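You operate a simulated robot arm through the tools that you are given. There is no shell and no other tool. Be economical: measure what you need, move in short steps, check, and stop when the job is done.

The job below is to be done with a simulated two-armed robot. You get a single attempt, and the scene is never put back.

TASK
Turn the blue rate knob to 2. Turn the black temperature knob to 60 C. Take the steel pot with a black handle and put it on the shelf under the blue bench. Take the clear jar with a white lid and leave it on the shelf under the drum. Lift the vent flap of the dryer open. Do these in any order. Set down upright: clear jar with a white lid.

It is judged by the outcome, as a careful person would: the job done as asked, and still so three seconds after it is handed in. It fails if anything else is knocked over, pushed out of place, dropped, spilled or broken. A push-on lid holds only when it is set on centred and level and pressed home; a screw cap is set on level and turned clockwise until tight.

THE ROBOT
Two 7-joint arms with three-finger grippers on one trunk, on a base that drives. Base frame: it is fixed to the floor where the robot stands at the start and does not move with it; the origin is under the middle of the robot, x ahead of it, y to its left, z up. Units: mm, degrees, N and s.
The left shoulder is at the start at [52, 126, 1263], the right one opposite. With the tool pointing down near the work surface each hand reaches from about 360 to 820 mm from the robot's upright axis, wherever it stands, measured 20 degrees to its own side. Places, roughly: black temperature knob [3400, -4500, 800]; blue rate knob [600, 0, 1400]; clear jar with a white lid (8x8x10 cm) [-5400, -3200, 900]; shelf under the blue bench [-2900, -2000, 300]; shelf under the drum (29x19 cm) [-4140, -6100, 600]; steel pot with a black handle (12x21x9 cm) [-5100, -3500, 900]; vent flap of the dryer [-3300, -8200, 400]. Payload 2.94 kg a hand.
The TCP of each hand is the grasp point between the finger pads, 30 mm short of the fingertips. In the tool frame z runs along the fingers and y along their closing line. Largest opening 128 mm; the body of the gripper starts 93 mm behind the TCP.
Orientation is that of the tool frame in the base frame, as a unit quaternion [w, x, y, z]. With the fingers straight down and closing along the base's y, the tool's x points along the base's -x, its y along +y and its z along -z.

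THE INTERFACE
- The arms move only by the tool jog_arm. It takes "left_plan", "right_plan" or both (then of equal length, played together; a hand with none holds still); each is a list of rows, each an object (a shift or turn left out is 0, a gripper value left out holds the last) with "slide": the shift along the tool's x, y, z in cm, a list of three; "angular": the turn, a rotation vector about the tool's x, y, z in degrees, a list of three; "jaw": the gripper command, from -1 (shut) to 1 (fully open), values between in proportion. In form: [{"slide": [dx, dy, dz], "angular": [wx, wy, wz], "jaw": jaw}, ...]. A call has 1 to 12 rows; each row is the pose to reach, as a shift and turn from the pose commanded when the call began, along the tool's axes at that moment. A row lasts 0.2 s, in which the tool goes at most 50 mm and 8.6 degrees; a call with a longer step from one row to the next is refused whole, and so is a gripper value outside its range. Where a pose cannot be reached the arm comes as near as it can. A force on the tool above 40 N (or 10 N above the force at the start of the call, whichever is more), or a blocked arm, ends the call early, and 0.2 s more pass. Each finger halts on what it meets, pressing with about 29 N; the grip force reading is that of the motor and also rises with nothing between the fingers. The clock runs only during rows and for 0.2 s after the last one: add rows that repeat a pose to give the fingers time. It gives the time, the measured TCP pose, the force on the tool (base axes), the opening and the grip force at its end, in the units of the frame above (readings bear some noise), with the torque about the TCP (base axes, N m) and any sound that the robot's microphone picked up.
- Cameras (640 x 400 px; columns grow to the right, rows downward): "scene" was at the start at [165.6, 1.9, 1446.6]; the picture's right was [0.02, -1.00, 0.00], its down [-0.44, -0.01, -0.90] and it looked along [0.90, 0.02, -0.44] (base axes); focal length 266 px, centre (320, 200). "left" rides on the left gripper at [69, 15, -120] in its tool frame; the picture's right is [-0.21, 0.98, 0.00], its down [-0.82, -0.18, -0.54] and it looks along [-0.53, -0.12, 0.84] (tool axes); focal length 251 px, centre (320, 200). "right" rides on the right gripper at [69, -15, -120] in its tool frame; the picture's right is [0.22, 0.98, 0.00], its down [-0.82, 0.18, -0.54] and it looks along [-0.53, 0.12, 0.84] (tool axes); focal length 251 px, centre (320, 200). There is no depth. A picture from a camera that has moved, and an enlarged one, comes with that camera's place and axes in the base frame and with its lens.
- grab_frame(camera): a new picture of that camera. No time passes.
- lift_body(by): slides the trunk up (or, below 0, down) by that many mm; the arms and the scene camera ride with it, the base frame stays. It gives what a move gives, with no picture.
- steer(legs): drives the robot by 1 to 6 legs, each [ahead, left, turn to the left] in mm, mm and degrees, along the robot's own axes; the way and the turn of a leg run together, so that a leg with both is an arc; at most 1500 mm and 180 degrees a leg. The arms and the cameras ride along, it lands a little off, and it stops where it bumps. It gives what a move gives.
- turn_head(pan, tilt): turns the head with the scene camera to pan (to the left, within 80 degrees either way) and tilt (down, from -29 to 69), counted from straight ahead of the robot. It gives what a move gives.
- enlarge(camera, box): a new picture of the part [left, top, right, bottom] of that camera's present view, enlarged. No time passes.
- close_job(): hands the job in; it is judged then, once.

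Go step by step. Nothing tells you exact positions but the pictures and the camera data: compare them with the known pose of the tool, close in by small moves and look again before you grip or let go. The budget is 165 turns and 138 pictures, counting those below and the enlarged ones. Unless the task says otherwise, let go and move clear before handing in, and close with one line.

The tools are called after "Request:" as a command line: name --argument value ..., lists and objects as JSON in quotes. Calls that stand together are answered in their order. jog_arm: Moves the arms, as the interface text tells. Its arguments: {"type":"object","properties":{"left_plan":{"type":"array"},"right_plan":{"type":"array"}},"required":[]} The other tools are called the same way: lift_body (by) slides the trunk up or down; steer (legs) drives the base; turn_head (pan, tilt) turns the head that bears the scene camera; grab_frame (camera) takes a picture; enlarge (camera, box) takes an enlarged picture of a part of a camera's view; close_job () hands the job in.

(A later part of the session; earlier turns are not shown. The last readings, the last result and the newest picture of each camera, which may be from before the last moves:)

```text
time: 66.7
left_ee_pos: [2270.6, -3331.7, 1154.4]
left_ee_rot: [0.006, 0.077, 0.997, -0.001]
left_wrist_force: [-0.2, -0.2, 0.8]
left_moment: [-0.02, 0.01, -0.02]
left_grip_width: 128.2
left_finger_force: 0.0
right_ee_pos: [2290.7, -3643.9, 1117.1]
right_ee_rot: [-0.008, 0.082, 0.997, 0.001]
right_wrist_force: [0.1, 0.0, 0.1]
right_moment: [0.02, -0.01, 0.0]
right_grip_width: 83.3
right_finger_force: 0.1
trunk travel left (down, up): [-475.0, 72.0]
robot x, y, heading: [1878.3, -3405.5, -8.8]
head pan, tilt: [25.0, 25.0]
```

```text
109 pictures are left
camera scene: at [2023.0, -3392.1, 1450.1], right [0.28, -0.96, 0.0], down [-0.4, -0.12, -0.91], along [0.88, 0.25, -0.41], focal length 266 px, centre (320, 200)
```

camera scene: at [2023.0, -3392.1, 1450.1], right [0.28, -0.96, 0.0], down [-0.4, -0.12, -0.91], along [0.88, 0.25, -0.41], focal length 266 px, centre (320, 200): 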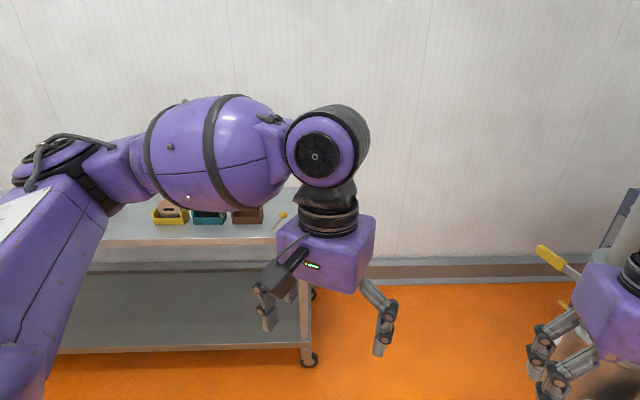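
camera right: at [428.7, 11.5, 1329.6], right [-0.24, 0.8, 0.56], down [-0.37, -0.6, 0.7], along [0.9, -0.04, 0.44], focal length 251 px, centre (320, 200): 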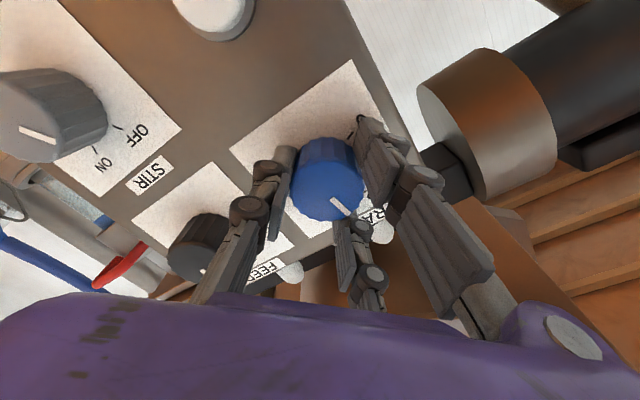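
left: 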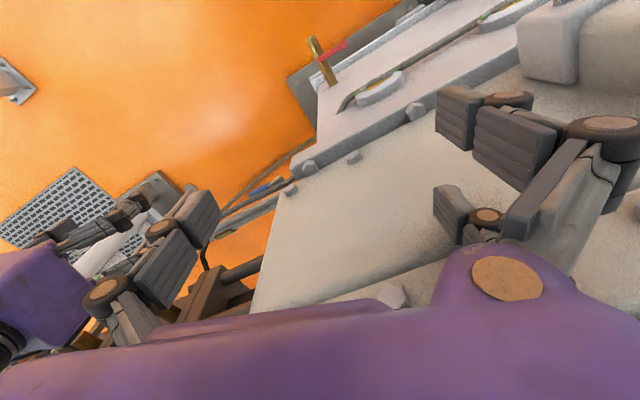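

The robot was blocked by something. I'm looking to the right and downwards.

Request:
turn_head --pan -30 --tilt 35

Request:
grab_frame --camera "scene"

Request:
grab_frame --camera "right"

```text
time: 68.0
left_ee_pos: [2271.0, -3330.3, 1154.0]
left_ee_rot: [0.005, 0.077, 0.997, 0.0]
left_wrist_force: [-0.6, 1.1, -0.2]
left_moment: [-0.01, 0.02, 0.0]
left_grip_width: 127.9
left_finger_force: 0.1
right_ee_pos: [2290.5, -3645.2, 1117.7]
right_ee_rot: [-0.007, 0.083, 0.997, 0.001]
right_wrist_force: [0.1, 0.4, -0.1]
right_moment: [-0.01, 0.0, 0.01]
right_grip_width: 83.1
right_finger_force: 0.0
trunk travel left (down, up): [-475.0, 72.0]
robot x, y, heading: [1879.2, -3409.1, -8.7]
head pan, tilt: [-30.0, 35.0]
```

```text
108 pictures are left
camera scene: at [2003.1, -3472.9, 1434.1], right [-0.63, -0.78, -0.01], down [-0.44, 0.36, -0.82], along [0.64, -0.51, -0.57], focal length 266 px, centre (320, 200)
```

scene: 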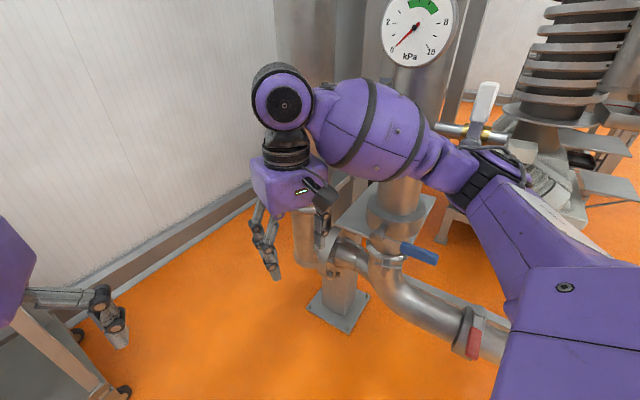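

```text
107 pictures are left
camera right: at [2221.2, -3648.6, 1238.1], right [-0.05, 1.0, 0.0], down [0.85, 0.04, 0.53], along [0.53, 0.03, -0.85], focal length 251 px, centre (320, 200)
```

right: 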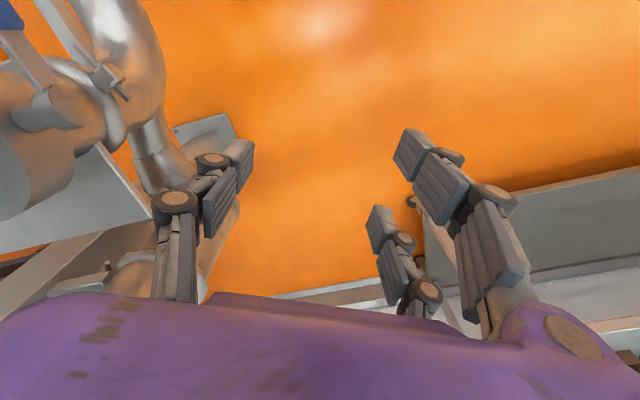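

The right elbow met the gauge pipe beside the column. I'm backing off, shifting left and passing nearer the table end.

Request:
steer --legs '[[-120, 0, 0], [0, 300, 0], [0, 0, -8], [500, 0, 0]]'

Request:
turn_head --pan -40 --tilt 25

Request:
grab_frame --camera "scene"

```text
time: 68.6
left_ee_pos: [2276.1, -3330.4, 1152.2]
left_ee_rot: [0.002, 0.08, 0.997, -0.001]
left_wrist_force: [-0.4, 1.0, -0.6]
left_moment: [-0.04, 0.0, -0.02]
left_grip_width: 128.1
left_finger_force: 0.0
right_ee_pos: [2292.2, -3648.4, 1114.4]
right_ee_rot: [-0.011, 0.087, 0.996, -0.001]
right_wrist_force: [-0.2, 1.3, 0.7]
right_moment: [-0.09, 0.02, 0.0]
right_grip_width: 83.1
right_finger_force: 0.0
trunk travel left (down, up): [-475.0, 72.0]
robot x, y, heading: [1876.1, -3404.8, -9.1]
head pan, tilt: [-30.0, 35.0]
stopped in leg 1: the robot was blocked; the commanded pose is now the measured one
```

```text
time: 69.3
left_ee_pos: [2273.8, -3331.3, 1153.6]
left_ee_rot: [0.004, 0.079, 0.997, -0.001]
left_wrist_force: [-0.1, 0.5, 0.7]
left_moment: [-0.02, 0.01, -0.01]
left_grip_width: 128.0
left_finger_force: 0.0
right_ee_pos: [2289.6, -3645.5, 1114.9]
right_ee_rot: [-0.01, 0.085, 0.996, 0.001]
right_wrist_force: [0.0, 0.8, 0.1]
right_moment: [0.01, 0.0, 0.0]
right_grip_width: 83.5
right_finger_force: 0.1
trunk travel left (down, up): [-475.0, 72.0]
robot x, y, heading: [1876.1, -3406.4, -9.1]
head pan, tilt: [-40.0, 25.0]
```

```text
106 pictures are left
camera scene: at [1998.1, -3485.9, 1449.3], right [-0.76, -0.65, -0.01], down [-0.27, 0.32, -0.91], along [0.6, -0.69, -0.42], focal length 266 px, centre (320, 200)
```

scene: 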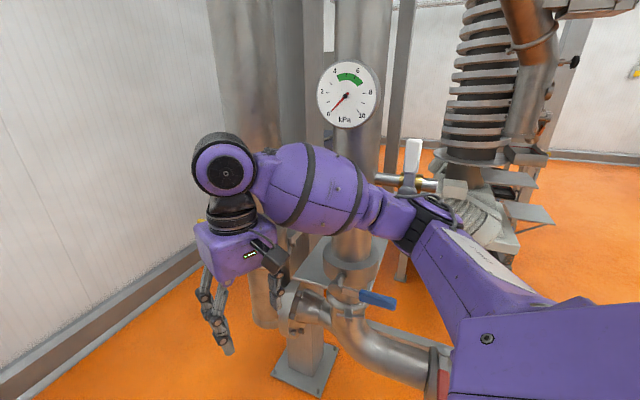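

The elbow seems hooked in front of the white valve lever, so I'm strafing left to free it.

Request:
steer --legs '[[0, 100, 0]]'

Request:
grab_frame --camera "scene"

```text
time: 70.0
left_ee_pos: [2277.8, -3330.3, 1151.1]
left_ee_rot: [0.001, 0.08, 0.997, -0.001]
left_wrist_force: [0.3, -0.4, 0.0]
left_moment: [-0.01, 0.04, 0.02]
left_grip_width: 128.1
left_finger_force: 0.1
right_ee_pos: [2293.4, -3647.2, 1113.9]
right_ee_rot: [-0.01, 0.09, 0.996, -0.002]
right_wrist_force: [-0.9, -0.7, 0.1]
right_moment: [0.03, 0.0, -0.03]
right_grip_width: 83.0
right_finger_force: 0.0
trunk travel left (down, up): [-475.0, 72.0]
robot x, y, heading: [1876.2, -3404.0, -9.5]
head pan, tilt: [-40.0, 25.0]
stopped in leg 1: the robot was blocked; the commanded pose is now the measured one
```

```text
105 pictures are left
camera scene: at [2002.0, -3484.0, 1448.9], right [-0.76, -0.65, 0.0], down [-0.27, 0.32, -0.91], along [0.59, -0.69, -0.42], focal length 266 px, centre (320, 200)
```

scene: 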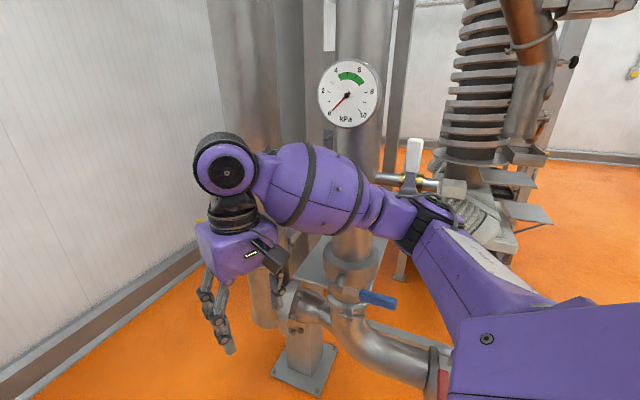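

Still blocked and tilted slightly. I'm looking down around the base for the contact.

Request:
turn_head --pan -65 --tilt 45

Request:
grab_frame --camera "scene"

Request:
turn_head --pan 0 --tilt 60

Request:
grab_frame --camera "scene"

```text
time: 70.9
left_ee_pos: [2276.0, -3331.8, 1152.3]
left_ee_rot: [0.002, 0.081, 0.997, -0.001]
left_wrist_force: [-0.7, -0.4, 0.2]
left_moment: [-0.02, -0.04, 0.0]
left_grip_width: 127.9
left_finger_force: 0.0
right_ee_pos: [2292.5, -3647.1, 1115.4]
right_ee_rot: [-0.009, 0.088, 0.996, -0.001]
right_wrist_force: [-0.4, -0.3, 0.4]
right_moment: [0.03, -0.01, -0.02]
right_grip_width: 83.0
right_finger_force: 0.1
trunk travel left (down, up): [-475.0, 72.0]
robot x, y, heading: [1872.5, -3406.3, -9.2]
head pan, tilt: [-65.0, 45.0]
```

```text
104 pictures are left
camera scene: at [1962.3, -3493.4, 1418.3], right [-0.96, -0.27, -0.01], down [-0.19, 0.68, -0.71], along [0.2, -0.68, -0.7], focal length 266 px, centre (320, 200)
```

scene: 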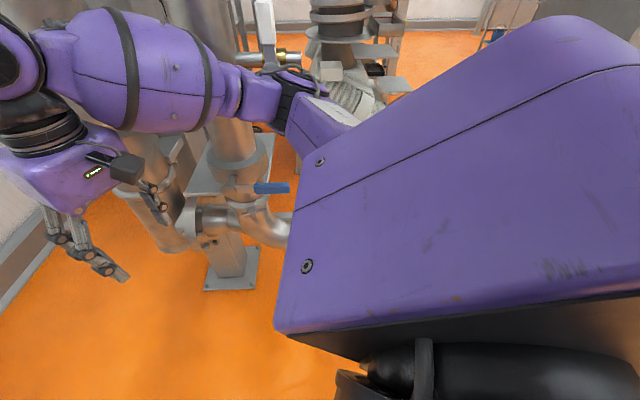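

```text
time: 72.3
left_ee_pos: [2274.8, -3330.3, 1151.5]
left_ee_rot: [0.003, 0.08, 0.997, -0.002]
left_wrist_force: [0.2, -0.3, 0.2]
left_moment: [-0.03, -0.02, -0.01]
left_grip_width: 128.0
left_finger_force: 0.1
right_ee_pos: [2291.8, -3647.1, 1115.5]
right_ee_rot: [-0.01, 0.088, 0.996, -0.001]
right_wrist_force: [0.0, 0.7, -0.8]
right_moment: [0.02, 0.0, -0.02]
right_grip_width: 83.2
right_finger_force: 0.0
trunk travel left (down, up): [-475.0, 72.0]
robot x, y, heading: [1876.1, -3404.7, -9.4]
head pan, tilt: [0.0, 60.0]
```

```text
103 pictures are left
camera scene: at [1990.6, -3472.1, 1410.2], right [-0.75, -0.67, 0.0], down [-0.51, 0.58, -0.63], along [0.42, -0.47, -0.78], focal length 266 px, centre (320, 200)
```

scene: 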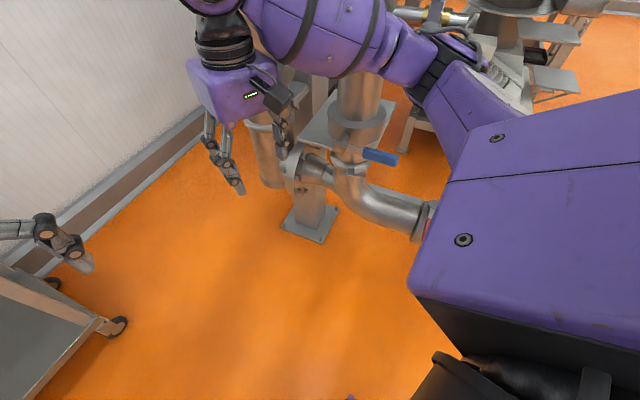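

I'm extending the right hand forward and left to pull its elbow inward and free it.

Request:
jog_arm --right_plan '[{"slide": [-2.5, 1, 0]}, {"slide": [-5, 2, 0]}, {"slide": [-7.5, 3, 0]}, {"slide": [-10, 4, 0]}, {"slide": [-12.5, 5, 0]}, {"slide": [-15, 6, 0]}, {"slide": [-17.5, 6, 0]}, {"slide": [-20, 6, 0]}]'

Request:
turn_head --pan -40 --tilt 25

Request:
grab_frame --camera "scene"

```text
time: 74.1
left_ee_pos: [2283.3, -3331.5, 1149.5]
left_ee_rot: [-0.002, 0.08, 0.997, 0.0]
left_wrist_force: [0.5, 0.5, -0.2]
left_moment: [0.0, 0.02, -0.01]
left_grip_width: 128.2
left_finger_force: 0.1
right_ee_pos: [2506.6, -3622.8, 1106.2]
right_ee_rot: [-0.013, 0.087, 0.996, -0.001]
right_wrist_force: [-0.2, -0.3, 0.3]
right_moment: [-0.01, 0.02, 0.02]
right_grip_width: 83.4
right_finger_force: 0.0
trunk travel left (down, up): [-475.0, 72.0]
robot x, y, heading: [1875.8, -3402.0, -9.3]
head pan, tilt: [0.0, 60.0]
```

```text
time: 75.2
left_ee_pos: [2282.1, -3331.6, 1148.4]
left_ee_rot: [-0.001, 0.08, 0.997, 0.0]
left_wrist_force: [-0.4, -0.3, 0.3]
left_moment: [-0.04, 0.0, 0.02]
left_grip_width: 127.9
left_finger_force: 0.2
right_ee_pos: [2505.7, -3623.1, 1107.3]
right_ee_rot: [-0.014, 0.087, 0.996, -0.001]
right_wrist_force: [0.4, -0.4, 0.5]
right_moment: [0.02, -0.02, 0.0]
right_grip_width: 83.5
right_finger_force: 0.1
trunk travel left (down, up): [-475.0, 72.0]
robot x, y, heading: [1875.8, -3401.2, -9.5]
head pan, tilt: [-40.0, 25.0]
```

```text
102 pictures are left
camera scene: at [2008.8, -3485.8, 1448.2], right [-0.76, -0.65, 0.0], down [-0.28, 0.32, -0.91], along [0.59, -0.69, -0.42], focal length 266 px, centre (320, 200)
```

scene: 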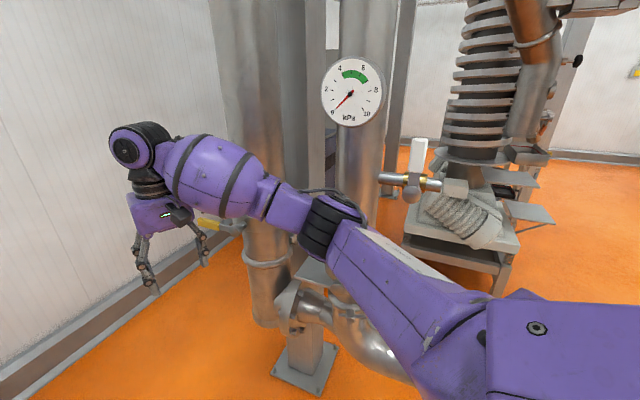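

The elbow is now free of the valve lever, so I'm strafing left.

Request:
steer --legs '[[0, 150, 0], [0, 130, 0]]'

Request:
grab_frame --camera "scene"

```text
time: 78.5
left_ee_pos: [2327.2, -3054.1, 1150.1]
left_ee_rot: [0.0, 0.079, 0.997, -0.002]
left_wrist_force: [1.0, -0.4, -0.5]
left_moment: [0.04, -0.01, 0.0]
left_grip_width: 127.8
left_finger_force: 0.0
right_ee_pos: [2548.3, -3346.1, 1106.7]
right_ee_rot: [-0.013, 0.087, 0.996, -0.001]
right_wrist_force: [-0.2, 0.8, -0.4]
right_moment: [0.01, 0.03, 0.0]
right_grip_width: 83.1
right_finger_force: 0.0
trunk travel left (down, up): [-475.0, 72.0]
robot x, y, heading: [1915.8, -3128.0, -9.2]
head pan, tilt: [-40.0, 25.0]
```

```text
101 pictures are left
camera scene: at [2053.0, -3209.1, 1448.2], right [-0.76, -0.65, 0.0], down [-0.28, 0.32, -0.91], along [0.59, -0.69, -0.42], focal length 266 px, centre (320, 200)
```

scene: 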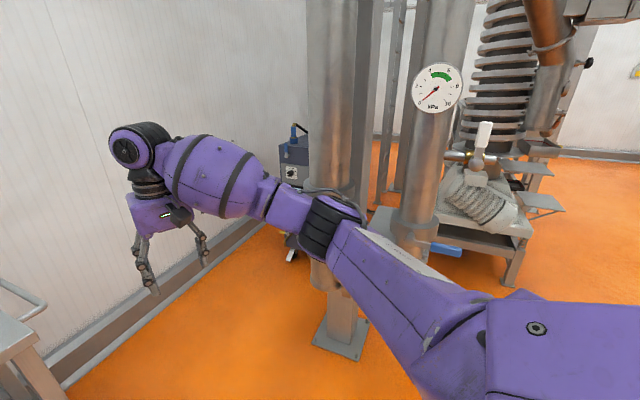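

I'm free of the pipe now, and the controller's face with a knob shows at the cabinet. I'm continuing along the corridor midline in steps.

Request:
enlarge --camera "scene" --box '[260, 110, 340, 260]'

Request:
steer --legs '[[0, -40, -7.5], [500, 0, 0], [500, 0, 0]]'

Request:
turn_head --pan -30 --tilt 25

Request:
grab_frame --camera "scene"

```text
2.67 times, centred on (300, 185) of scene
camera zoom: at [2053.0, -3209.1, 1448.2], right [-0.76, -0.65, 0.0], down [-0.28, 0.32, -0.91], along [0.59, -0.69, -0.42], focal length 711 px, centre (373, 240)
```

zoom: 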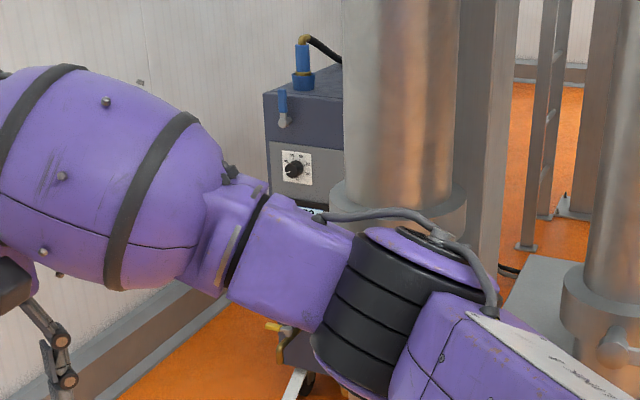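

```text
time: 84.6
left_ee_pos: [3278.8, -3436.3, 1150.9]
left_ee_rot: [-0.002, 0.146, 0.989, -0.001]
left_wrist_force: [0.7, 0.6, 0.0]
left_moment: [0.0, -0.04, -0.01]
left_grip_width: 127.8
left_finger_force: 0.0
right_ee_pos: [3460.9, -3754.7, 1105.7]
right_ee_rot: [-0.013, 0.154, 0.988, 0.0]
right_wrist_force: [0.4, -0.2, -0.1]
right_moment: [-0.01, -0.02, -0.03]
right_grip_width: 83.1
right_finger_force: 0.0
trunk travel left (down, up): [-475.0, 72.0]
robot x, y, heading: [2865.7, -3454.3, -16.7]
head pan, tilt: [-40.0, 25.0]
```

```text
time: 85.4
left_ee_pos: [3278.8, -3437.2, 1149.3]
left_ee_rot: [0.0, 0.146, 0.989, 0.0]
left_wrist_force: [-0.3, 0.2, 0.7]
left_moment: [0.0, 0.0, -0.02]
left_grip_width: 128.2
left_finger_force: 0.0
right_ee_pos: [3461.2, -3756.5, 1106.7]
right_ee_rot: [-0.013, 0.153, 0.988, 0.0]
right_wrist_force: [0.5, -0.2, -0.7]
right_moment: [0.02, -0.01, 0.05]
right_grip_width: 83.2
right_finger_force: 0.0
trunk travel left (down, up): [-475.0, 72.0]
robot x, y, heading: [2863.8, -3456.5, -17.0]
head pan, tilt: [-30.0, 25.0]
```

```text
99 pictures are left
camera scene: at [3000.6, -3543.8, 1448.2], right [-0.73, -0.68, 0.0], down [-0.29, 0.31, -0.91], along [0.62, -0.66, -0.42], focal length 266 px, centre (320, 200)
```

scene: 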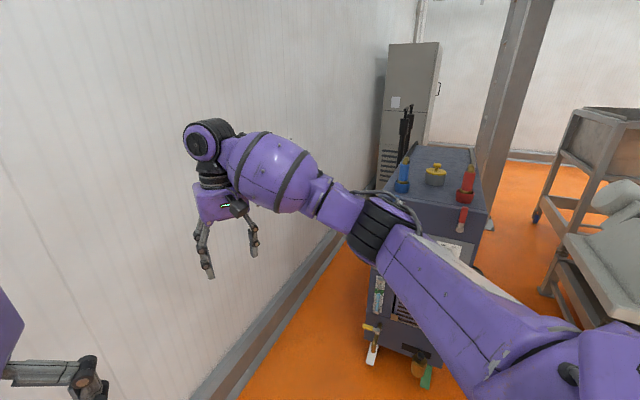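

The cabinet is close. I'm moving 300 mm ahead, turning to face its control side, and having a look.

Request:
steer --legs '[[300, 0, 0], [0, 0, -55]]'

Request:
turn_head --pan 0 --tilt 30

Request:
grab_frame --camera "scene"

```text
time: 89.8
left_ee_pos: [3401.1, -3865.7, 1148.6]
left_ee_rot: [-0.001, 0.584, 0.812, 0.0]
left_wrist_force: [0.2, 0.7, 0.3]
left_moment: [-0.01, -0.01, 0.0]
left_grip_width: 128.1
left_finger_force: 0.0
right_ee_pos: [3245.8, -4198.5, 1107.2]
right_ee_rot: [-0.012, 0.591, 0.807, 0.006]
right_wrist_force: [-0.4, -0.1, 0.6]
right_moment: [0.01, 0.0, 0.0]
right_grip_width: 83.0
right_finger_force: 0.0
trunk travel left (down, up): [-475.0, 72.0]
robot x, y, heading: [3146.7, -3540.2, -71.5]
head pan, tilt: [-30.0, 25.0]
```

```text
time: 90.8
left_ee_pos: [3400.5, -3866.3, 1149.8]
left_ee_rot: [-0.001, 0.584, 0.812, -0.001]
left_wrist_force: [-0.4, 0.9, -0.1]
left_moment: [-0.04, 0.0, 0.0]
left_grip_width: 128.1
left_finger_force: 0.1
right_ee_pos: [3244.6, -4198.7, 1106.3]
right_ee_rot: [-0.012, 0.591, 0.807, 0.006]
right_wrist_force: [0.9, 0.3, -0.2]
right_moment: [-0.02, 0.01, -0.02]
right_grip_width: 83.2
right_finger_force: 0.1
trunk travel left (down, up): [-475.0, 72.0]
robot x, y, heading: [3147.3, -3540.2, -71.7]
head pan, tilt: [0.0, 30.0]
```

```text
98 pictures are left
camera scene: at [3198.7, -3697.3, 1440.3], right [-0.95, -0.32, 0.0], down [-0.16, 0.47, -0.87], along [0.27, -0.82, -0.5], focal length 266 px, centre (320, 200)
```

scene: 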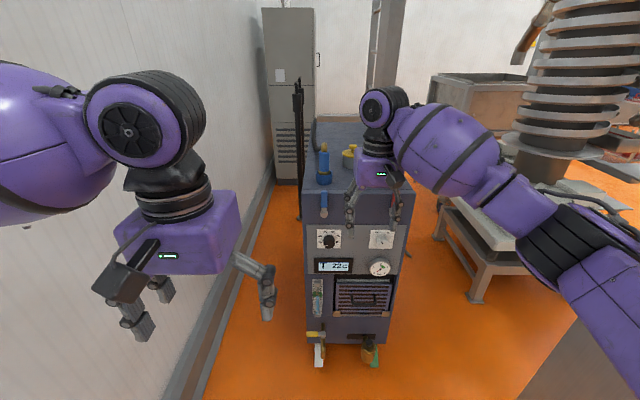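

Request:
enlarge --camera "scene" --box '[296, 200, 424, 300]'

```text
4.00 times, centred on (360, 250) of scene
camera zoom: at [3198.7, -3697.3, 1440.3], right [-0.95, -0.32, 0.0], down [-0.16, 0.47, -0.87], along [0.27, -0.82, -0.5], focal length 1066 px, centre (160, 0)
```

zoom: 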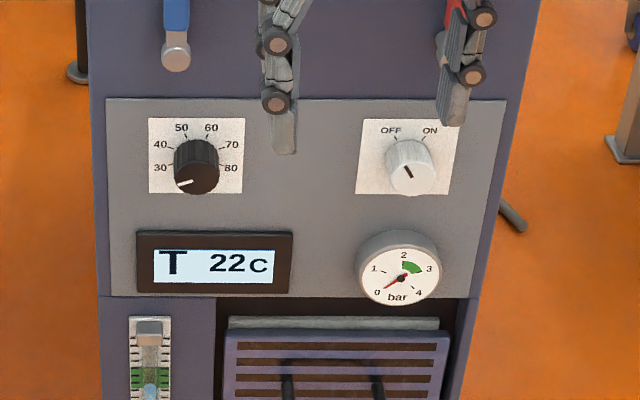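

The knob reads about 30 or below, and 60 is at about +22° from vertical. I'm pitching the right hand forward, retracting it, and lowering the trunk.

Request:
jog_arm --right_plan '[{"slide": [1.2, 0.5, -0.8], "angular": [0, -8.2, 0], "jaw": 0.2}, {"slide": [2.5, 1, -1.5], "angular": [0, -16.4, 0]}, {"slide": [3.7, 1.5, -2.3], "angular": [0, -24.5, 0]}, {"slide": [4.9, 2, -3], "angular": [0, -32.7, 0]}, {"slide": [6.1, 2.5, -3.8], "angular": [0, -40.9, 0]}, {"slide": [7.4, 3, -4.6], "angular": [0, -49, 0]}, {"slide": [8.6, 3.5, -5.3], "angular": [0, -57.2, 0]}, {"slide": [9.8, 4, -6.1], "angular": [0, -65.4, 0]}, {"slide": [11, 4.5, -6.9], "angular": [0, -73.6, 0]}, {"slide": [12.3, 5, -7.6], "angular": [0, -81.8, 0]}, {"slide": [13.5, 5.4, -8.4], "angular": [0, -90, 0]}, {"slide": [13.5, 5.4, -8.4], "angular": [0, -90, 0]}]'

Request:
lift_body --by -400

Request:
grab_frame --camera "scene"

```text
time: 93.4
left_ee_pos: [3404.8, -3864.7, 1149.8]
left_ee_rot: [-0.001, 0.584, 0.812, -0.001]
left_wrist_force: [0.9, 0.2, -0.1]
left_moment: [0.0, 0.08, -0.02]
left_grip_width: 127.9
left_finger_force: 0.1
right_ee_pos: [3254.1, -4061.7, 1186.5]
right_ee_rot: [0.558, 0.427, 0.571, -0.423]
right_wrist_force: [0.6, 0.0, -0.6]
right_moment: [-0.01, -0.02, -0.06]
right_grip_width: 76.6
right_finger_force: 0.0
right hand out of reach, approached as far as the arm can: row 10, 11, 12
trunk travel left (down, up): [-475.0, 72.0]
robot x, y, heading: [3152.7, -3538.0, -71.3]
head pan, tilt: [0.0, 30.0]
```

```text
time: 96.7
left_ee_pos: [3405.6, -3881.6, 762.0]
left_ee_rot: [-0.038, 0.583, 0.811, 0.025]
left_wrist_force: [-1.1, 1.4, 0.4]
left_moment: [-0.09, -0.06, -0.01]
left_grip_width: 127.9
left_finger_force: 0.0
right_ee_pos: [3337.1, -4058.7, 576.5]
right_ee_rot: [0.41, 0.479, 0.731, -0.262]
right_wrist_force: [0.0, 0.7, 0.2]
right_moment: [-0.01, 0.01, -0.01]
right_grip_width: 76.7
right_finger_force: 0.1
trunk travel left (down, up): [-116.0, 431.0]
robot x, y, heading: [3148.3, -3538.5, -71.7]
head pan, tilt: [0.0, 30.0]
stopped: the arm was blocked; the commanded pose is now the measured one
```

```text
96 pictures are left
camera scene: at [3236.5, -3812.0, 1058.0], right [-0.95, -0.32, 0.0], down [-0.16, 0.47, -0.87], along [0.27, -0.82, -0.5], focal length 266 px, centre (320, 200)
```

scene: 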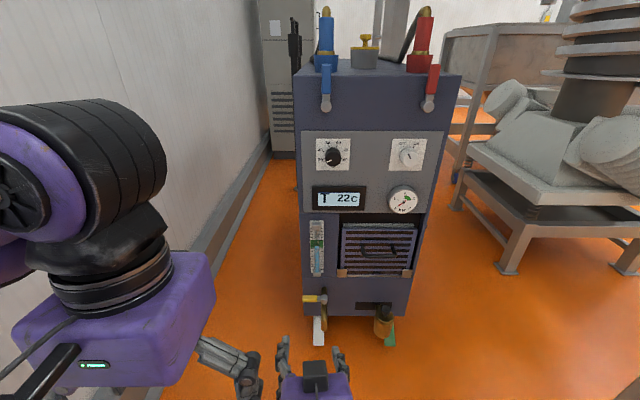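

The lowering stopped with the right arm blocked. I'm looking to the right.

Request:
turn_head --pan -50 --tilt 40

Request:
grab_frame --camera "scene"

```text
time: 97.8
left_ee_pos: [3407.7, -3882.7, 762.9]
left_ee_rot: [-0.037, 0.583, 0.811, 0.025]
left_wrist_force: [0.7, 0.6, -0.6]
left_moment: [0.04, 0.01, 0.0]
left_grip_width: 127.9
left_finger_force: 0.1
right_ee_pos: [3339.6, -4060.3, 578.5]
right_ee_rot: [0.411, 0.477, 0.731, -0.263]
right_wrist_force: [-0.3, 0.2, -0.4]
right_moment: [-0.04, -0.01, 0.03]
right_grip_width: 76.8
right_finger_force: 0.0
trunk travel left (down, up): [-116.0, 431.0]
robot x, y, heading: [3147.0, -3539.4, -71.6]
head pan, tilt: [-50.0, 40.0]
```

```text
95 pictures are left
camera scene: at [3164.1, -3799.1, 1044.3], right [-0.85, 0.52, 0.0], down [0.34, 0.55, -0.77], along [-0.4, -0.65, -0.64], focal length 266 px, centre (320, 200)
```

scene: 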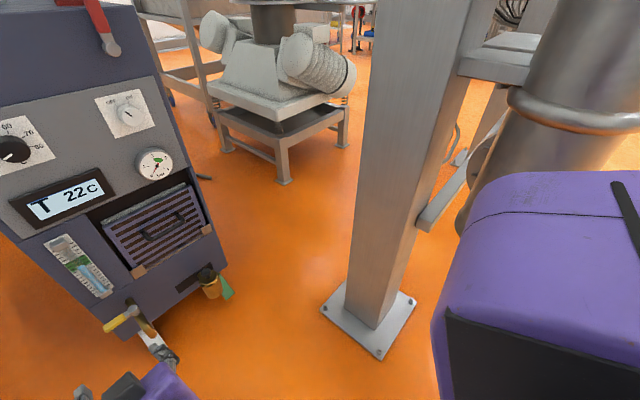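

The right elbow is resting on the column's pipework and tilting the robot, so I'm raising the trunk to relieve it.

Request:
lift_body --by 250

Request:
grab_frame --camera "scene"

```text
time: 100.4
left_ee_pos: [3407.0, -3882.7, 1004.9]
left_ee_rot: [-0.039, 0.583, 0.811, 0.027]
left_wrist_force: [-0.6, 0.0, -0.5]
left_moment: [-0.05, 0.01, 0.0]
left_grip_width: 128.1
left_finger_force: 0.1
right_ee_pos: [3334.2, -4059.5, 814.3]
right_ee_rot: [0.401, 0.483, 0.733, -0.261]
right_wrist_force: [0.8, 0.3, -0.1]
right_moment: [0.0, 0.02, -0.01]
right_grip_width: 76.7
right_finger_force: 0.0
trunk travel left (down, up): [-366.0, 181.0]
robot x, y, heading: [3147.4, -3538.8, -71.5]
head pan, tilt: [-50.0, 40.0]
```

```text
94 pictures are left
camera scene: at [3139.8, -3726.0, 1304.3], right [-0.85, 0.52, 0.0], down [0.34, 0.55, -0.77], along [-0.4, -0.65, -0.64], focal length 266 px, centre (320, 200)
```

scene: 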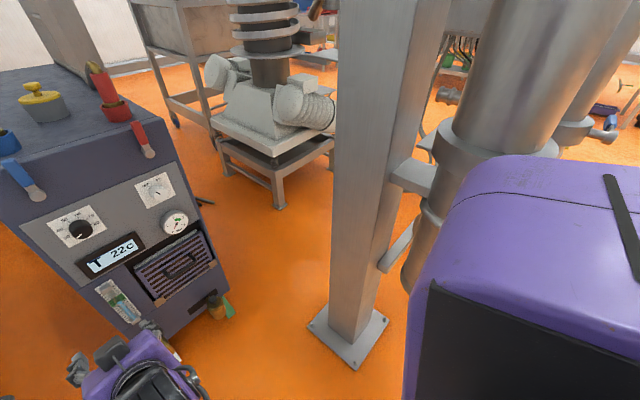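

The trunk is free again. I'm re-levelling the right hand to point straight ahead at this height and checking that it's reachable.

Request:
jog_arm --right_plan '[{"slide": [-1.3, 0, -0.9], "angular": [0, -6.6, 0]}, {"slide": [-2.6, 0, -1.8], "angular": [0, -13.2, 0]}, {"slide": [-4, 0, -2.6], "angular": [0, -19.8, 0]}, {"slide": [-5.3, 0, -3.4], "angular": [0, -26.4, 0]}, {"slide": [-6.7, 0, -4.3], "angular": [0, -33, 0]}, {"slide": [-6.7, 0, -4.3], "angular": [0, -33, 0]}]'

Request:
turn_head --pan -25 --tilt 45

Request:
grab_frame --camera "scene"

```text
time: 102.0
left_ee_pos: [3407.1, -3882.9, 1004.2]
left_ee_rot: [-0.039, 0.584, 0.811, 0.027]
left_wrist_force: [-0.3, -0.5, 0.4]
left_moment: [0.0, -0.01, -0.01]
left_grip_width: 128.2
left_finger_force: 0.1
right_ee_pos: [3357.1, -4073.4, 946.5]
right_ee_rot: [0.631, 0.352, 0.563, -0.401]
right_wrist_force: [-0.1, 0.0, -0.5]
right_moment: [-0.03, -0.02, 0.03]
right_grip_width: 76.7
right_finger_force: 0.1
trunk travel left (down, up): [-366.0, 181.0]
robot x, y, heading: [3144.9, -3539.3, -71.6]
head pan, tilt: [-50.0, 40.0]
stopped in row 6 (right hand): the arm was blocked; the commanded pose is now the measured one
```

```text
time: 102.9
left_ee_pos: [3406.8, -3884.1, 1003.6]
left_ee_rot: [-0.04, 0.584, 0.81, 0.027]
left_wrist_force: [-0.2, 0.9, 0.7]
left_moment: [0.0, -0.01, 0.02]
left_grip_width: 127.6
left_finger_force: 0.1
right_ee_pos: [3355.6, -4072.2, 945.7]
right_ee_rot: [0.631, 0.353, 0.563, -0.401]
right_wrist_force: [-0.1, 0.9, 0.0]
right_moment: [-0.01, 0.01, 0.01]
right_grip_width: 76.8
right_finger_force: 0.1
trunk travel left (down, up): [-366.0, 181.0]
robot x, y, heading: [3150.3, -3537.7, -71.7]
head pan, tilt: [-25.0, 45.0]
```

```text
93 pictures are left
camera scene: at [3174.8, -3734.2, 1297.1], right [-0.99, 0.12, 0.0], down [0.08, 0.7, -0.71], along [-0.08, -0.7, -0.71], focal length 266 px, centre (320, 200)
```

scene: 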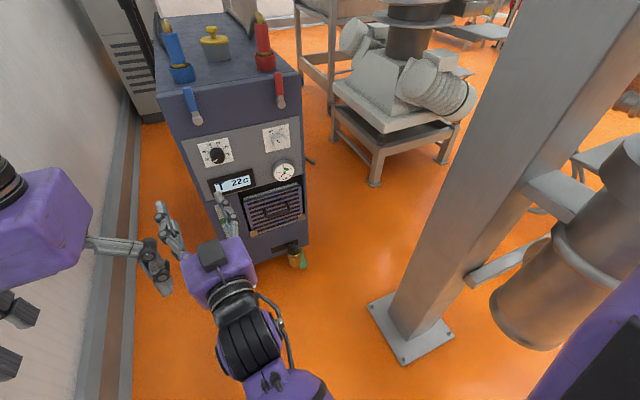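

The right gripper is touching the left hand's fingers, so I'm lifting the left hand clear.

Request:
jog_arm --left_plan '[{"slide": [0, 1, -5]}, {"slide": [1, 2, -10]}, {"slide": [2, 3, -15]}, {"slide": [3, 4, -20]}, {"slide": [3, 4, -22]}, {"slide": [3, 4, -22]}]'

Request:
jog_arm --right_plan '[{"angular": [4, 7, 0]}, {"angular": [4, 7, 0]}]'

Request:
turn_head --pan 0 --tilt 45

Request:
grab_frame --camera "scene"

```text
refused: row 1 steps farther than a row can; nothing moved
```

```text
time: 103.5
left_ee_pos: [3405.4, -3884.3, 1004.2]
left_ee_rot: [-0.04, 0.584, 0.81, 0.028]
left_wrist_force: [0.9, -0.6, -0.5]
left_moment: [-0.03, -0.01, 0.01]
left_grip_width: 127.9
left_finger_force: 0.0
right_ee_pos: [3354.8, -4073.9, 944.9]
right_ee_rot: [0.581, 0.381, 0.592, -0.409]
right_wrist_force: [-0.3, -0.5, -0.7]
right_moment: [0.0, 0.0, 0.03]
right_grip_width: 76.7
right_finger_force: 0.0
trunk travel left (down, up): [-366.0, 181.0]
robot x, y, heading: [3149.5, -3539.8, -71.6]
head pan, tilt: [-25.0, 45.0]
```

```text
time: 104.4
left_ee_pos: [3407.1, -3882.1, 1003.7]
left_ee_rot: [-0.04, 0.583, 0.811, 0.027]
left_wrist_force: [0.3, 0.0, -0.4]
left_moment: [0.03, 0.0, 0.01]
left_grip_width: 127.9
left_finger_force: 0.1
right_ee_pos: [3356.0, -4073.0, 945.8]
right_ee_rot: [0.582, 0.38, 0.592, -0.407]
right_wrist_force: [-0.3, -0.4, -0.6]
right_moment: [0.01, 0.0, -0.01]
right_grip_width: 76.7
right_finger_force: 0.0
trunk travel left (down, up): [-366.0, 181.0]
robot x, y, heading: [3152.1, -3541.2, -71.5]
head pan, tilt: [0.0, 45.0]
```

```text
92 pictures are left
camera scene: at [3209.8, -3730.6, 1297.1], right [-0.95, -0.32, 0.0], down [-0.22, 0.67, -0.71], along [0.22, -0.67, -0.71], focal length 266 px, centre (320, 200)
```

scene: 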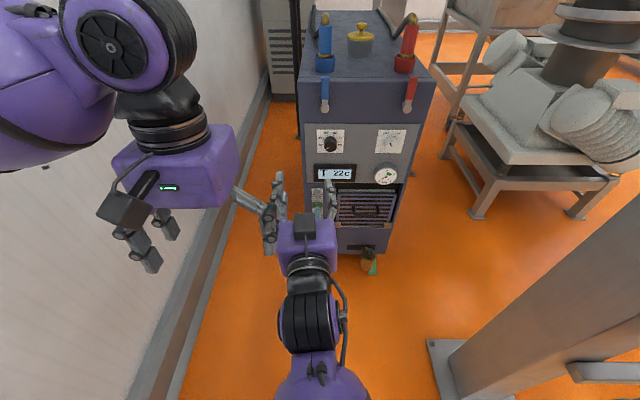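

I'm lifting the left hand clear in smaller steps.

Request:
jog_arm --left_plan '[{"slide": [0, 0, -4.5]}, {"slide": [0, 1, -9]}, {"slide": [1, 2, -13]}, {"slide": [2, 3, -17]}, {"slide": [3, 4, -21]}, {"slide": [3, 4, -21]}]'

Request:
enlarge --camera "scene" --box '[296, 110, 424, 190]'

```text
time: 105.8
left_ee_pos: [3444.5, -3862.2, 1217.2]
left_ee_rot: [-0.042, 0.583, 0.811, 0.029]
left_wrist_force: [0.0, -0.8, 0.8]
left_moment: [0.02, 0.01, 0.01]
left_grip_width: 128.1
left_finger_force: 0.0
right_ee_pos: [3356.5, -4073.8, 946.7]
right_ee_rot: [0.583, 0.382, 0.591, -0.407]
right_wrist_force: [0.2, -1.1, -0.3]
right_moment: [-0.04, 0.0, 0.01]
right_grip_width: 76.5
right_finger_force: 0.0
trunk travel left (down, up): [-366.0, 181.0]
robot x, y, heading: [3145.7, -3541.7, -71.6]
head pan, tilt: [0.0, 45.0]
```

```text
5.00 times, centred on (360, 150) of scene
camera zoom: at [3210.2, -3731.4, 1296.9], right [-0.95, -0.32, 0.0], down [-0.22, 0.67, -0.71], along [0.22, -0.67, -0.71], focal length 1332 px, centre (120, 450)
```

zoom: 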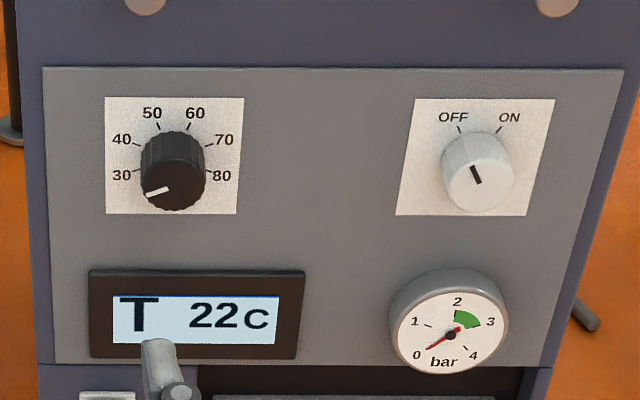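

The knob face triangulates to about (3409, -4450, 794), with its normal along the robot's heading. I'm driving 150 mm ahead, then moving the hand to pre-grasp.

Request:
steer --legs '[[150, 0, 0]]'

Request:
jog_arm --right_plan '[{"slide": [3, 0, 0], "angular": [2, 0, 0]}, {"slide": [6, 0, 0], "angular": [4, 0, 0]}, {"slide": [9, 0, 1], "angular": [4, 0, 0]}, {"slide": [12, 0, 3], "angular": [4, 0, 0]}, {"slide": [15, 0, 5], "angular": [4, 0, 0]}, {"slide": [15, 0, 5], "angular": [4, 0, 0]}]'

Request:
grab_frame --camera "scene"

```text
time: 107.2
left_ee_pos: [3492.1, -4003.9, 1215.2]
left_ee_rot: [-0.039, 0.583, 0.811, 0.028]
left_wrist_force: [0.6, -0.5, 0.3]
left_moment: [0.03, 0.02, -0.03]
left_grip_width: 128.1
left_finger_force: 0.1
right_ee_pos: [3405.5, -4214.4, 948.6]
right_ee_rot: [0.584, 0.383, 0.59, -0.406]
right_wrist_force: [-0.2, -0.4, 0.2]
right_moment: [0.0, 0.0, 0.02]
right_grip_width: 76.7
right_finger_force: 0.2
trunk travel left (down, up): [-366.0, 181.0]
robot x, y, heading: [3196.4, -3677.9, -71.6]
head pan, tilt: [0.0, 45.0]
```

```text
time: 108.6
left_ee_pos: [3492.8, -4001.5, 1216.9]
left_ee_rot: [-0.039, 0.582, 0.812, 0.028]
left_wrist_force: [0.8, 1.0, 0.0]
left_moment: [-0.02, 0.02, -0.01]
left_grip_width: 128.0
left_finger_force: 0.1
right_ee_pos: [3420.0, -4261.9, 798.4]
right_ee_rot: [0.571, 0.402, 0.576, -0.426]
right_wrist_force: [-0.2, -0.7, 0.0]
right_moment: [-0.03, 0.03, 0.01]
right_grip_width: 76.7
right_finger_force: 0.1
trunk travel left (down, up): [-366.0, 181.0]
robot x, y, heading: [3199.3, -3677.2, -71.7]
head pan, tilt: [0.0, 45.0]
```

```text
90 pictures are left
camera scene: at [3258.1, -3870.6, 1297.2], right [-0.95, -0.32, 0.0], down [-0.23, 0.67, -0.71], along [0.22, -0.67, -0.71], focal length 266 px, centre (320, 200)
```

scene: 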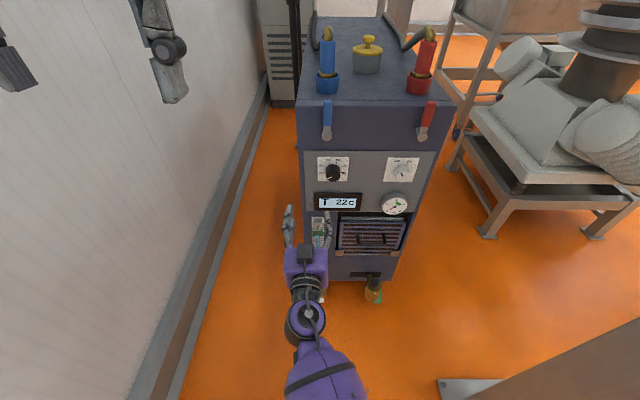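

I'm shifting 7 cm right, advancing 7 cm, rolling -45°, then viewing from the wrist.

Request:
jog_arm --right_plan '[{"slide": [0, -2.5, 1.5], "angular": [0, 0, -8]}, {"slide": [0, -5, 3], "angular": [0, 0, -16]}, {"slide": [0.3, -6.9, 5], "angular": [0, 0, -24]}, {"slide": [0.3, -6.9, 7], "angular": [0, 0, -32]}, {"slide": [0.3, -6.9, 7], "angular": [0, 0, -40]}, {"slide": [0.3, -6.9, 7], "angular": [0, 0, -45]}, {"slide": [0.3, -6.9, 7], "angular": [0, 0, -45]}]'

Request:
grab_frame --camera "right"

```text
time: 110.2
left_ee_pos: [3492.0, -4003.0, 1215.2]
left_ee_rot: [-0.041, 0.583, 0.811, 0.028]
left_wrist_force: [0.7, 1.2, -0.9]
left_moment: [0.02, 0.02, 0.03]
left_grip_width: 128.0
left_finger_force: 0.1
right_ee_pos: [3375.8, -4352.0, 801.0]
right_ee_rot: [0.363, 0.151, 0.685, -0.614]
right_wrist_force: [0.3, 0.4, 0.0]
right_moment: [0.01, -0.01, -0.04]
right_grip_width: 76.9
right_finger_force: 0.0
trunk travel left (down, up): [-366.0, 181.0]
robot x, y, heading: [3192.4, -3680.9, -71.4]
head pan, tilt: [0.0, 45.0]
```

```text
89 pictures are left
camera right: at [3280.9, -4258.2, 762.0], right [0.49, 0.15, -0.86], down [0.51, 0.75, 0.42], along [0.7, -0.65, 0.29], focal length 251 px, centre (320, 200)
```

right: 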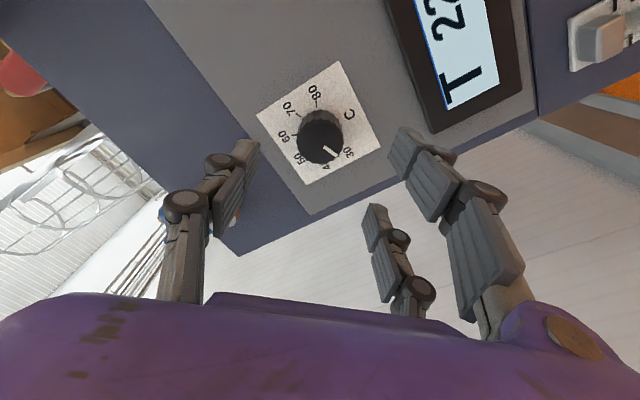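

The knob is centred and about 80 mm ahead. I'm advancing 7.5 cm and gripping.

Request:
jog_arm --right_plan '[{"slide": [0, 0, 3]}, {"slide": [0, 0, 6]}, {"slide": [0, 0, 7.5]}, {"slide": [0, 0, 7.5]}, {"slide": [0, 0, 7.5], "jaw": -0.2}, {"slide": [0, 0, 7.5], "jaw": -0.7}, {"slide": [0, 0, 7.5], "jaw": -0.7}]'

Request:
grab_frame --camera "right"

```text
time: 111.8
left_ee_pos: [3492.1, -4002.3, 1216.6]
left_ee_rot: [-0.039, 0.583, 0.811, 0.027]
left_wrist_force: [0.1, 0.0, -0.6]
left_moment: [-0.03, -0.02, -0.01]
left_grip_width: 127.8
left_finger_force: 0.1
right_ee_pos: [3400.9, -4422.3, 801.0]
right_ee_rot: [0.364, 0.152, 0.684, -0.613]
right_wrist_force: [-0.4, -1.3, 0.6]
right_moment: [-0.12, -0.05, -0.11]
right_grip_width: 37.5
right_finger_force: 45.0
trunk travel left (down, up): [-366.0, 181.0]
robot x, y, heading: [3194.5, -3677.4, -71.6]
head pan, tilt: [0.0, 45.0]
```

```text
88 pictures are left
camera right: at [3305.0, -4328.5, 763.9], right [0.49, 0.15, -0.86], down [0.51, 0.75, 0.42], along [0.7, -0.65, 0.29], focal length 251 px, centre (320, 200)
```

right: 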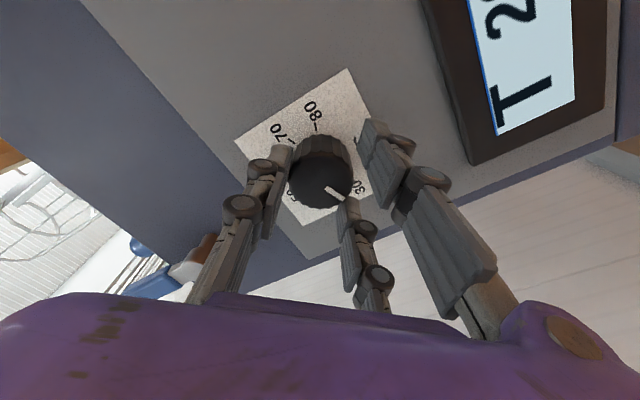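

The grip is clean with almost no side load. I'm turning clockwise 88°.

Request:
jog_arm --right_plan '[{"angular": [0, 0, 8]}, {"angular": [0, 0, 16]}, {"angular": [0, 0, 24]}, {"angular": [0, 0, 32]}, {"angular": [0, 0, 40]}, {"angular": [0, 0, 48]}, {"angular": [0, 0, 56]}, {"angular": [0, 0, 64]}, {"angular": [0, 0, 72]}, {"angular": [0, 0, 80]}, {"angular": [0, 0, 88]}, {"angular": [0, 0, 88]}]'

Request:
grab_frame --camera "right"

```text
time: 114.4
left_ee_pos: [3492.9, -4000.3, 1216.8]
left_ee_rot: [-0.04, 0.584, 0.81, 0.027]
left_wrist_force: [0.0, 0.0, 0.5]
left_moment: [0.0, 0.0, -0.02]
left_grip_width: 127.8
left_finger_force: 0.1
right_ee_pos: [3402.0, -4423.2, 801.0]
right_ee_rot: [0.688, 0.584, 0.388, -0.186]
right_wrist_force: [12.7, 7.5, 4.2]
right_moment: [-0.13, -0.03, 0.08]
right_grip_width: 32.2
right_finger_force: 44.9
trunk travel left (down, up): [-366.0, 181.0]
robot x, y, heading: [3196.1, -3678.5, -71.4]
head pan, tilt: [0.0, 45.0]
```

```text
87 pictures are left
camera right: at [3397.1, -4299.1, 737.8], right [0.83, 0.28, 0.48], down [-0.56, 0.4, 0.73], along [0.02, -0.87, 0.49], focal length 251 px, centre (320, 200)
```

right: 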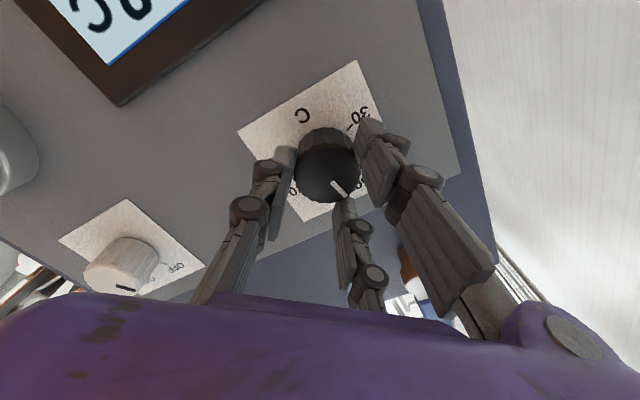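

The knob is following. I'm trying to continue another 46° in the same grip.

Request:
jog_arm --right_plan '[{"angular": [0, 0, 8]}, {"angular": [0, 0, 16]}, {"angular": [0, 0, 24]}, {"angular": [0, 0, 32]}, {"angular": [0, 0, 40]}, {"angular": [0, 0, 46]}, {"angular": [0, 0, 46]}]'

Request:
enlarge --camera "right" --box '[220, 60, 420, 220]'

```text
time: 116.0
left_ee_pos: [3495.0, -4001.8, 1215.3]
left_ee_rot: [-0.041, 0.582, 0.811, 0.027]
left_wrist_force: [0.6, -0.7, 0.1]
left_moment: [-0.04, 0.02, 0.0]
left_grip_width: 128.2
left_finger_force: 0.1
right_ee_pos: [3404.8, -4421.8, 800.1]
right_ee_rot: [0.706, 0.689, 0.132, 0.099]
right_wrist_force: [27.9, 6.5, -2.1]
right_moment: [0.47, 0.33, -0.54]
right_grip_width: 32.0
right_finger_force: 44.9
trunk travel left (down, up): [-366.0, 181.0]
robot x, y, heading: [3193.8, -3683.5, -71.5]
head pan, tilt: [0.0, 45.0]
```

```text
2.50 times, centred on (320, 140) of right
camera zoom: at [3431.4, -4286.7, 779.8], right [0.24, 0.1, 0.96], down [-0.94, 0.25, 0.21], along [-0.22, -0.96, 0.15], focal length 629 px, centre (320, 350)
```

zoom: 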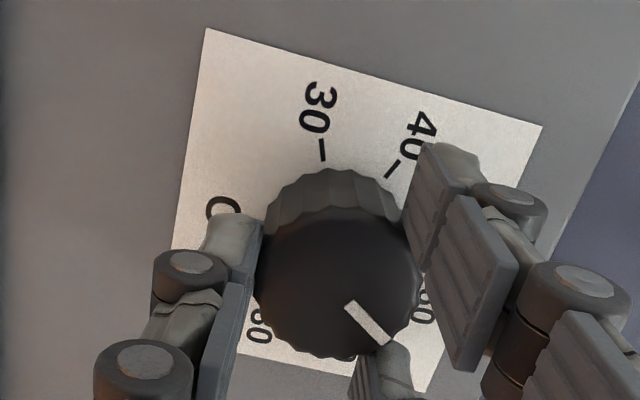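

Turned about 134°. I'm releasing, backing off and inspecting.

Request:
jog_arm --right_plan '[{"jaw": -0.2}, {"jaw": 0.2}, {"slide": [0, 0, -3]}, {"slide": [0, 0, -6]}, {"slide": [0, 0, -9]}, {"slide": [0, 0, -9]}]'

Request:
enlarge --camera "right" --box '[220, 50, 420, 200]'

Request:
enlarge --camera "scene" --box '[300, 150, 364, 190]'

```text
time: 117.4
left_ee_pos: [3491.8, -4003.1, 1216.5]
left_ee_rot: [-0.04, 0.583, 0.811, 0.028]
left_wrist_force: [-0.8, 0.1, 0.0]
left_moment: [0.03, 0.01, 0.01]
left_grip_width: 127.9
left_finger_force: 0.0
right_ee_pos: [3371.8, -4336.6, 800.5]
right_ee_rot: [0.706, 0.69, 0.129, 0.096]
right_wrist_force: [0.7, -0.4, -0.1]
right_moment: [-0.03, 0.02, -0.03]
right_grip_width: 76.7
right_finger_force: 0.0
trunk travel left (down, up): [-366.0, 181.0]
robot x, y, heading: [3191.4, -3680.1, -71.4]
head pan, tilt: [0.0, 45.0]
```

```text
2.67 times, centred on (320, 125) of right
camera zoom: at [3400.3, -4201.2, 780.2], right [0.24, 0.1, 0.96], down [-0.94, 0.26, 0.21], along [-0.23, -0.96, 0.15], focal length 670 px, centre (320, 400)
```

zoom: 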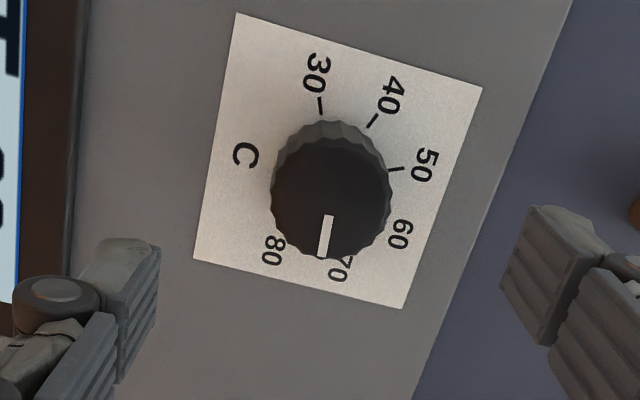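

```text
10.00 times, centred on (332, 170) of scene
camera zoom: at [3257.7, -3872.2, 1297.0], right [-0.95, -0.32, 0.0], down [-0.23, 0.67, -0.71], along [0.22, -0.67, -0.71], focal length 2665 px, centre (200, 500)
```

zoom: 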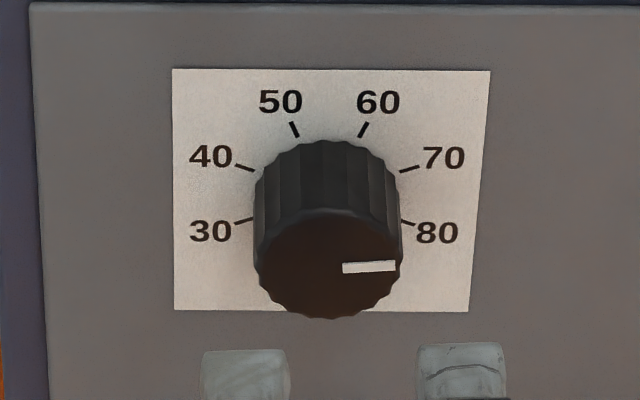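

Releasing with a side load spun the knob on to about 70. I'll regrip (shifted 4 mm), null the side force, turn back about 46°, null it again, and release.

Request:
jog_arm --right_plan '[{"slide": [0.4, 0, 3]}, {"slide": [0.4, 0, 6]}, {"slide": [0.4, 0, 9]}, {"slide": [0.4, 0, 9]}, {"slide": [0.4, 0, 9], "jaw": -0.2}, {"slide": [0.4, 0, 9], "jaw": -0.6}, {"slide": [0.4, 0, 9], "jaw": -0.6}]'

Request:
enlarge --camera "right" --box '[220, 60, 420, 220]'

```text
time: 119.0
left_ee_pos: [3492.8, -4003.9, 1215.5]
left_ee_rot: [-0.04, 0.583, 0.811, 0.028]
left_wrist_force: [-0.5, 0.4, -0.4]
left_moment: [0.02, 0.02, 0.0]
left_grip_width: 127.9
left_finger_force: 0.1
right_ee_pos: [3405.4, -4421.5, 799.9]
right_ee_rot: [0.704, 0.691, 0.128, 0.096]
right_wrist_force: [2.0, -0.3, -4.8]
right_moment: [0.22, 0.11, 0.04]
right_grip_width: 32.1
right_finger_force: 44.7
trunk travel left (down, up): [-366.0, 181.0]
robot x, y, heading: [3196.5, -3681.7, -71.3]
head pan, tilt: [0.0, 45.0]
```

```text
2.50 times, centred on (320, 140) of right
camera zoom: at [3432.1, -4285.4, 780.1], right [0.25, 0.09, 0.96], down [-0.94, 0.26, 0.21], along [-0.23, -0.96, 0.15], focal length 629 px, centre (320, 350)
```

zoom: 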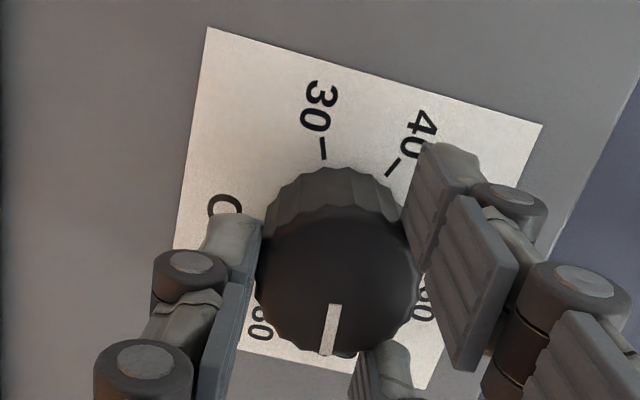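

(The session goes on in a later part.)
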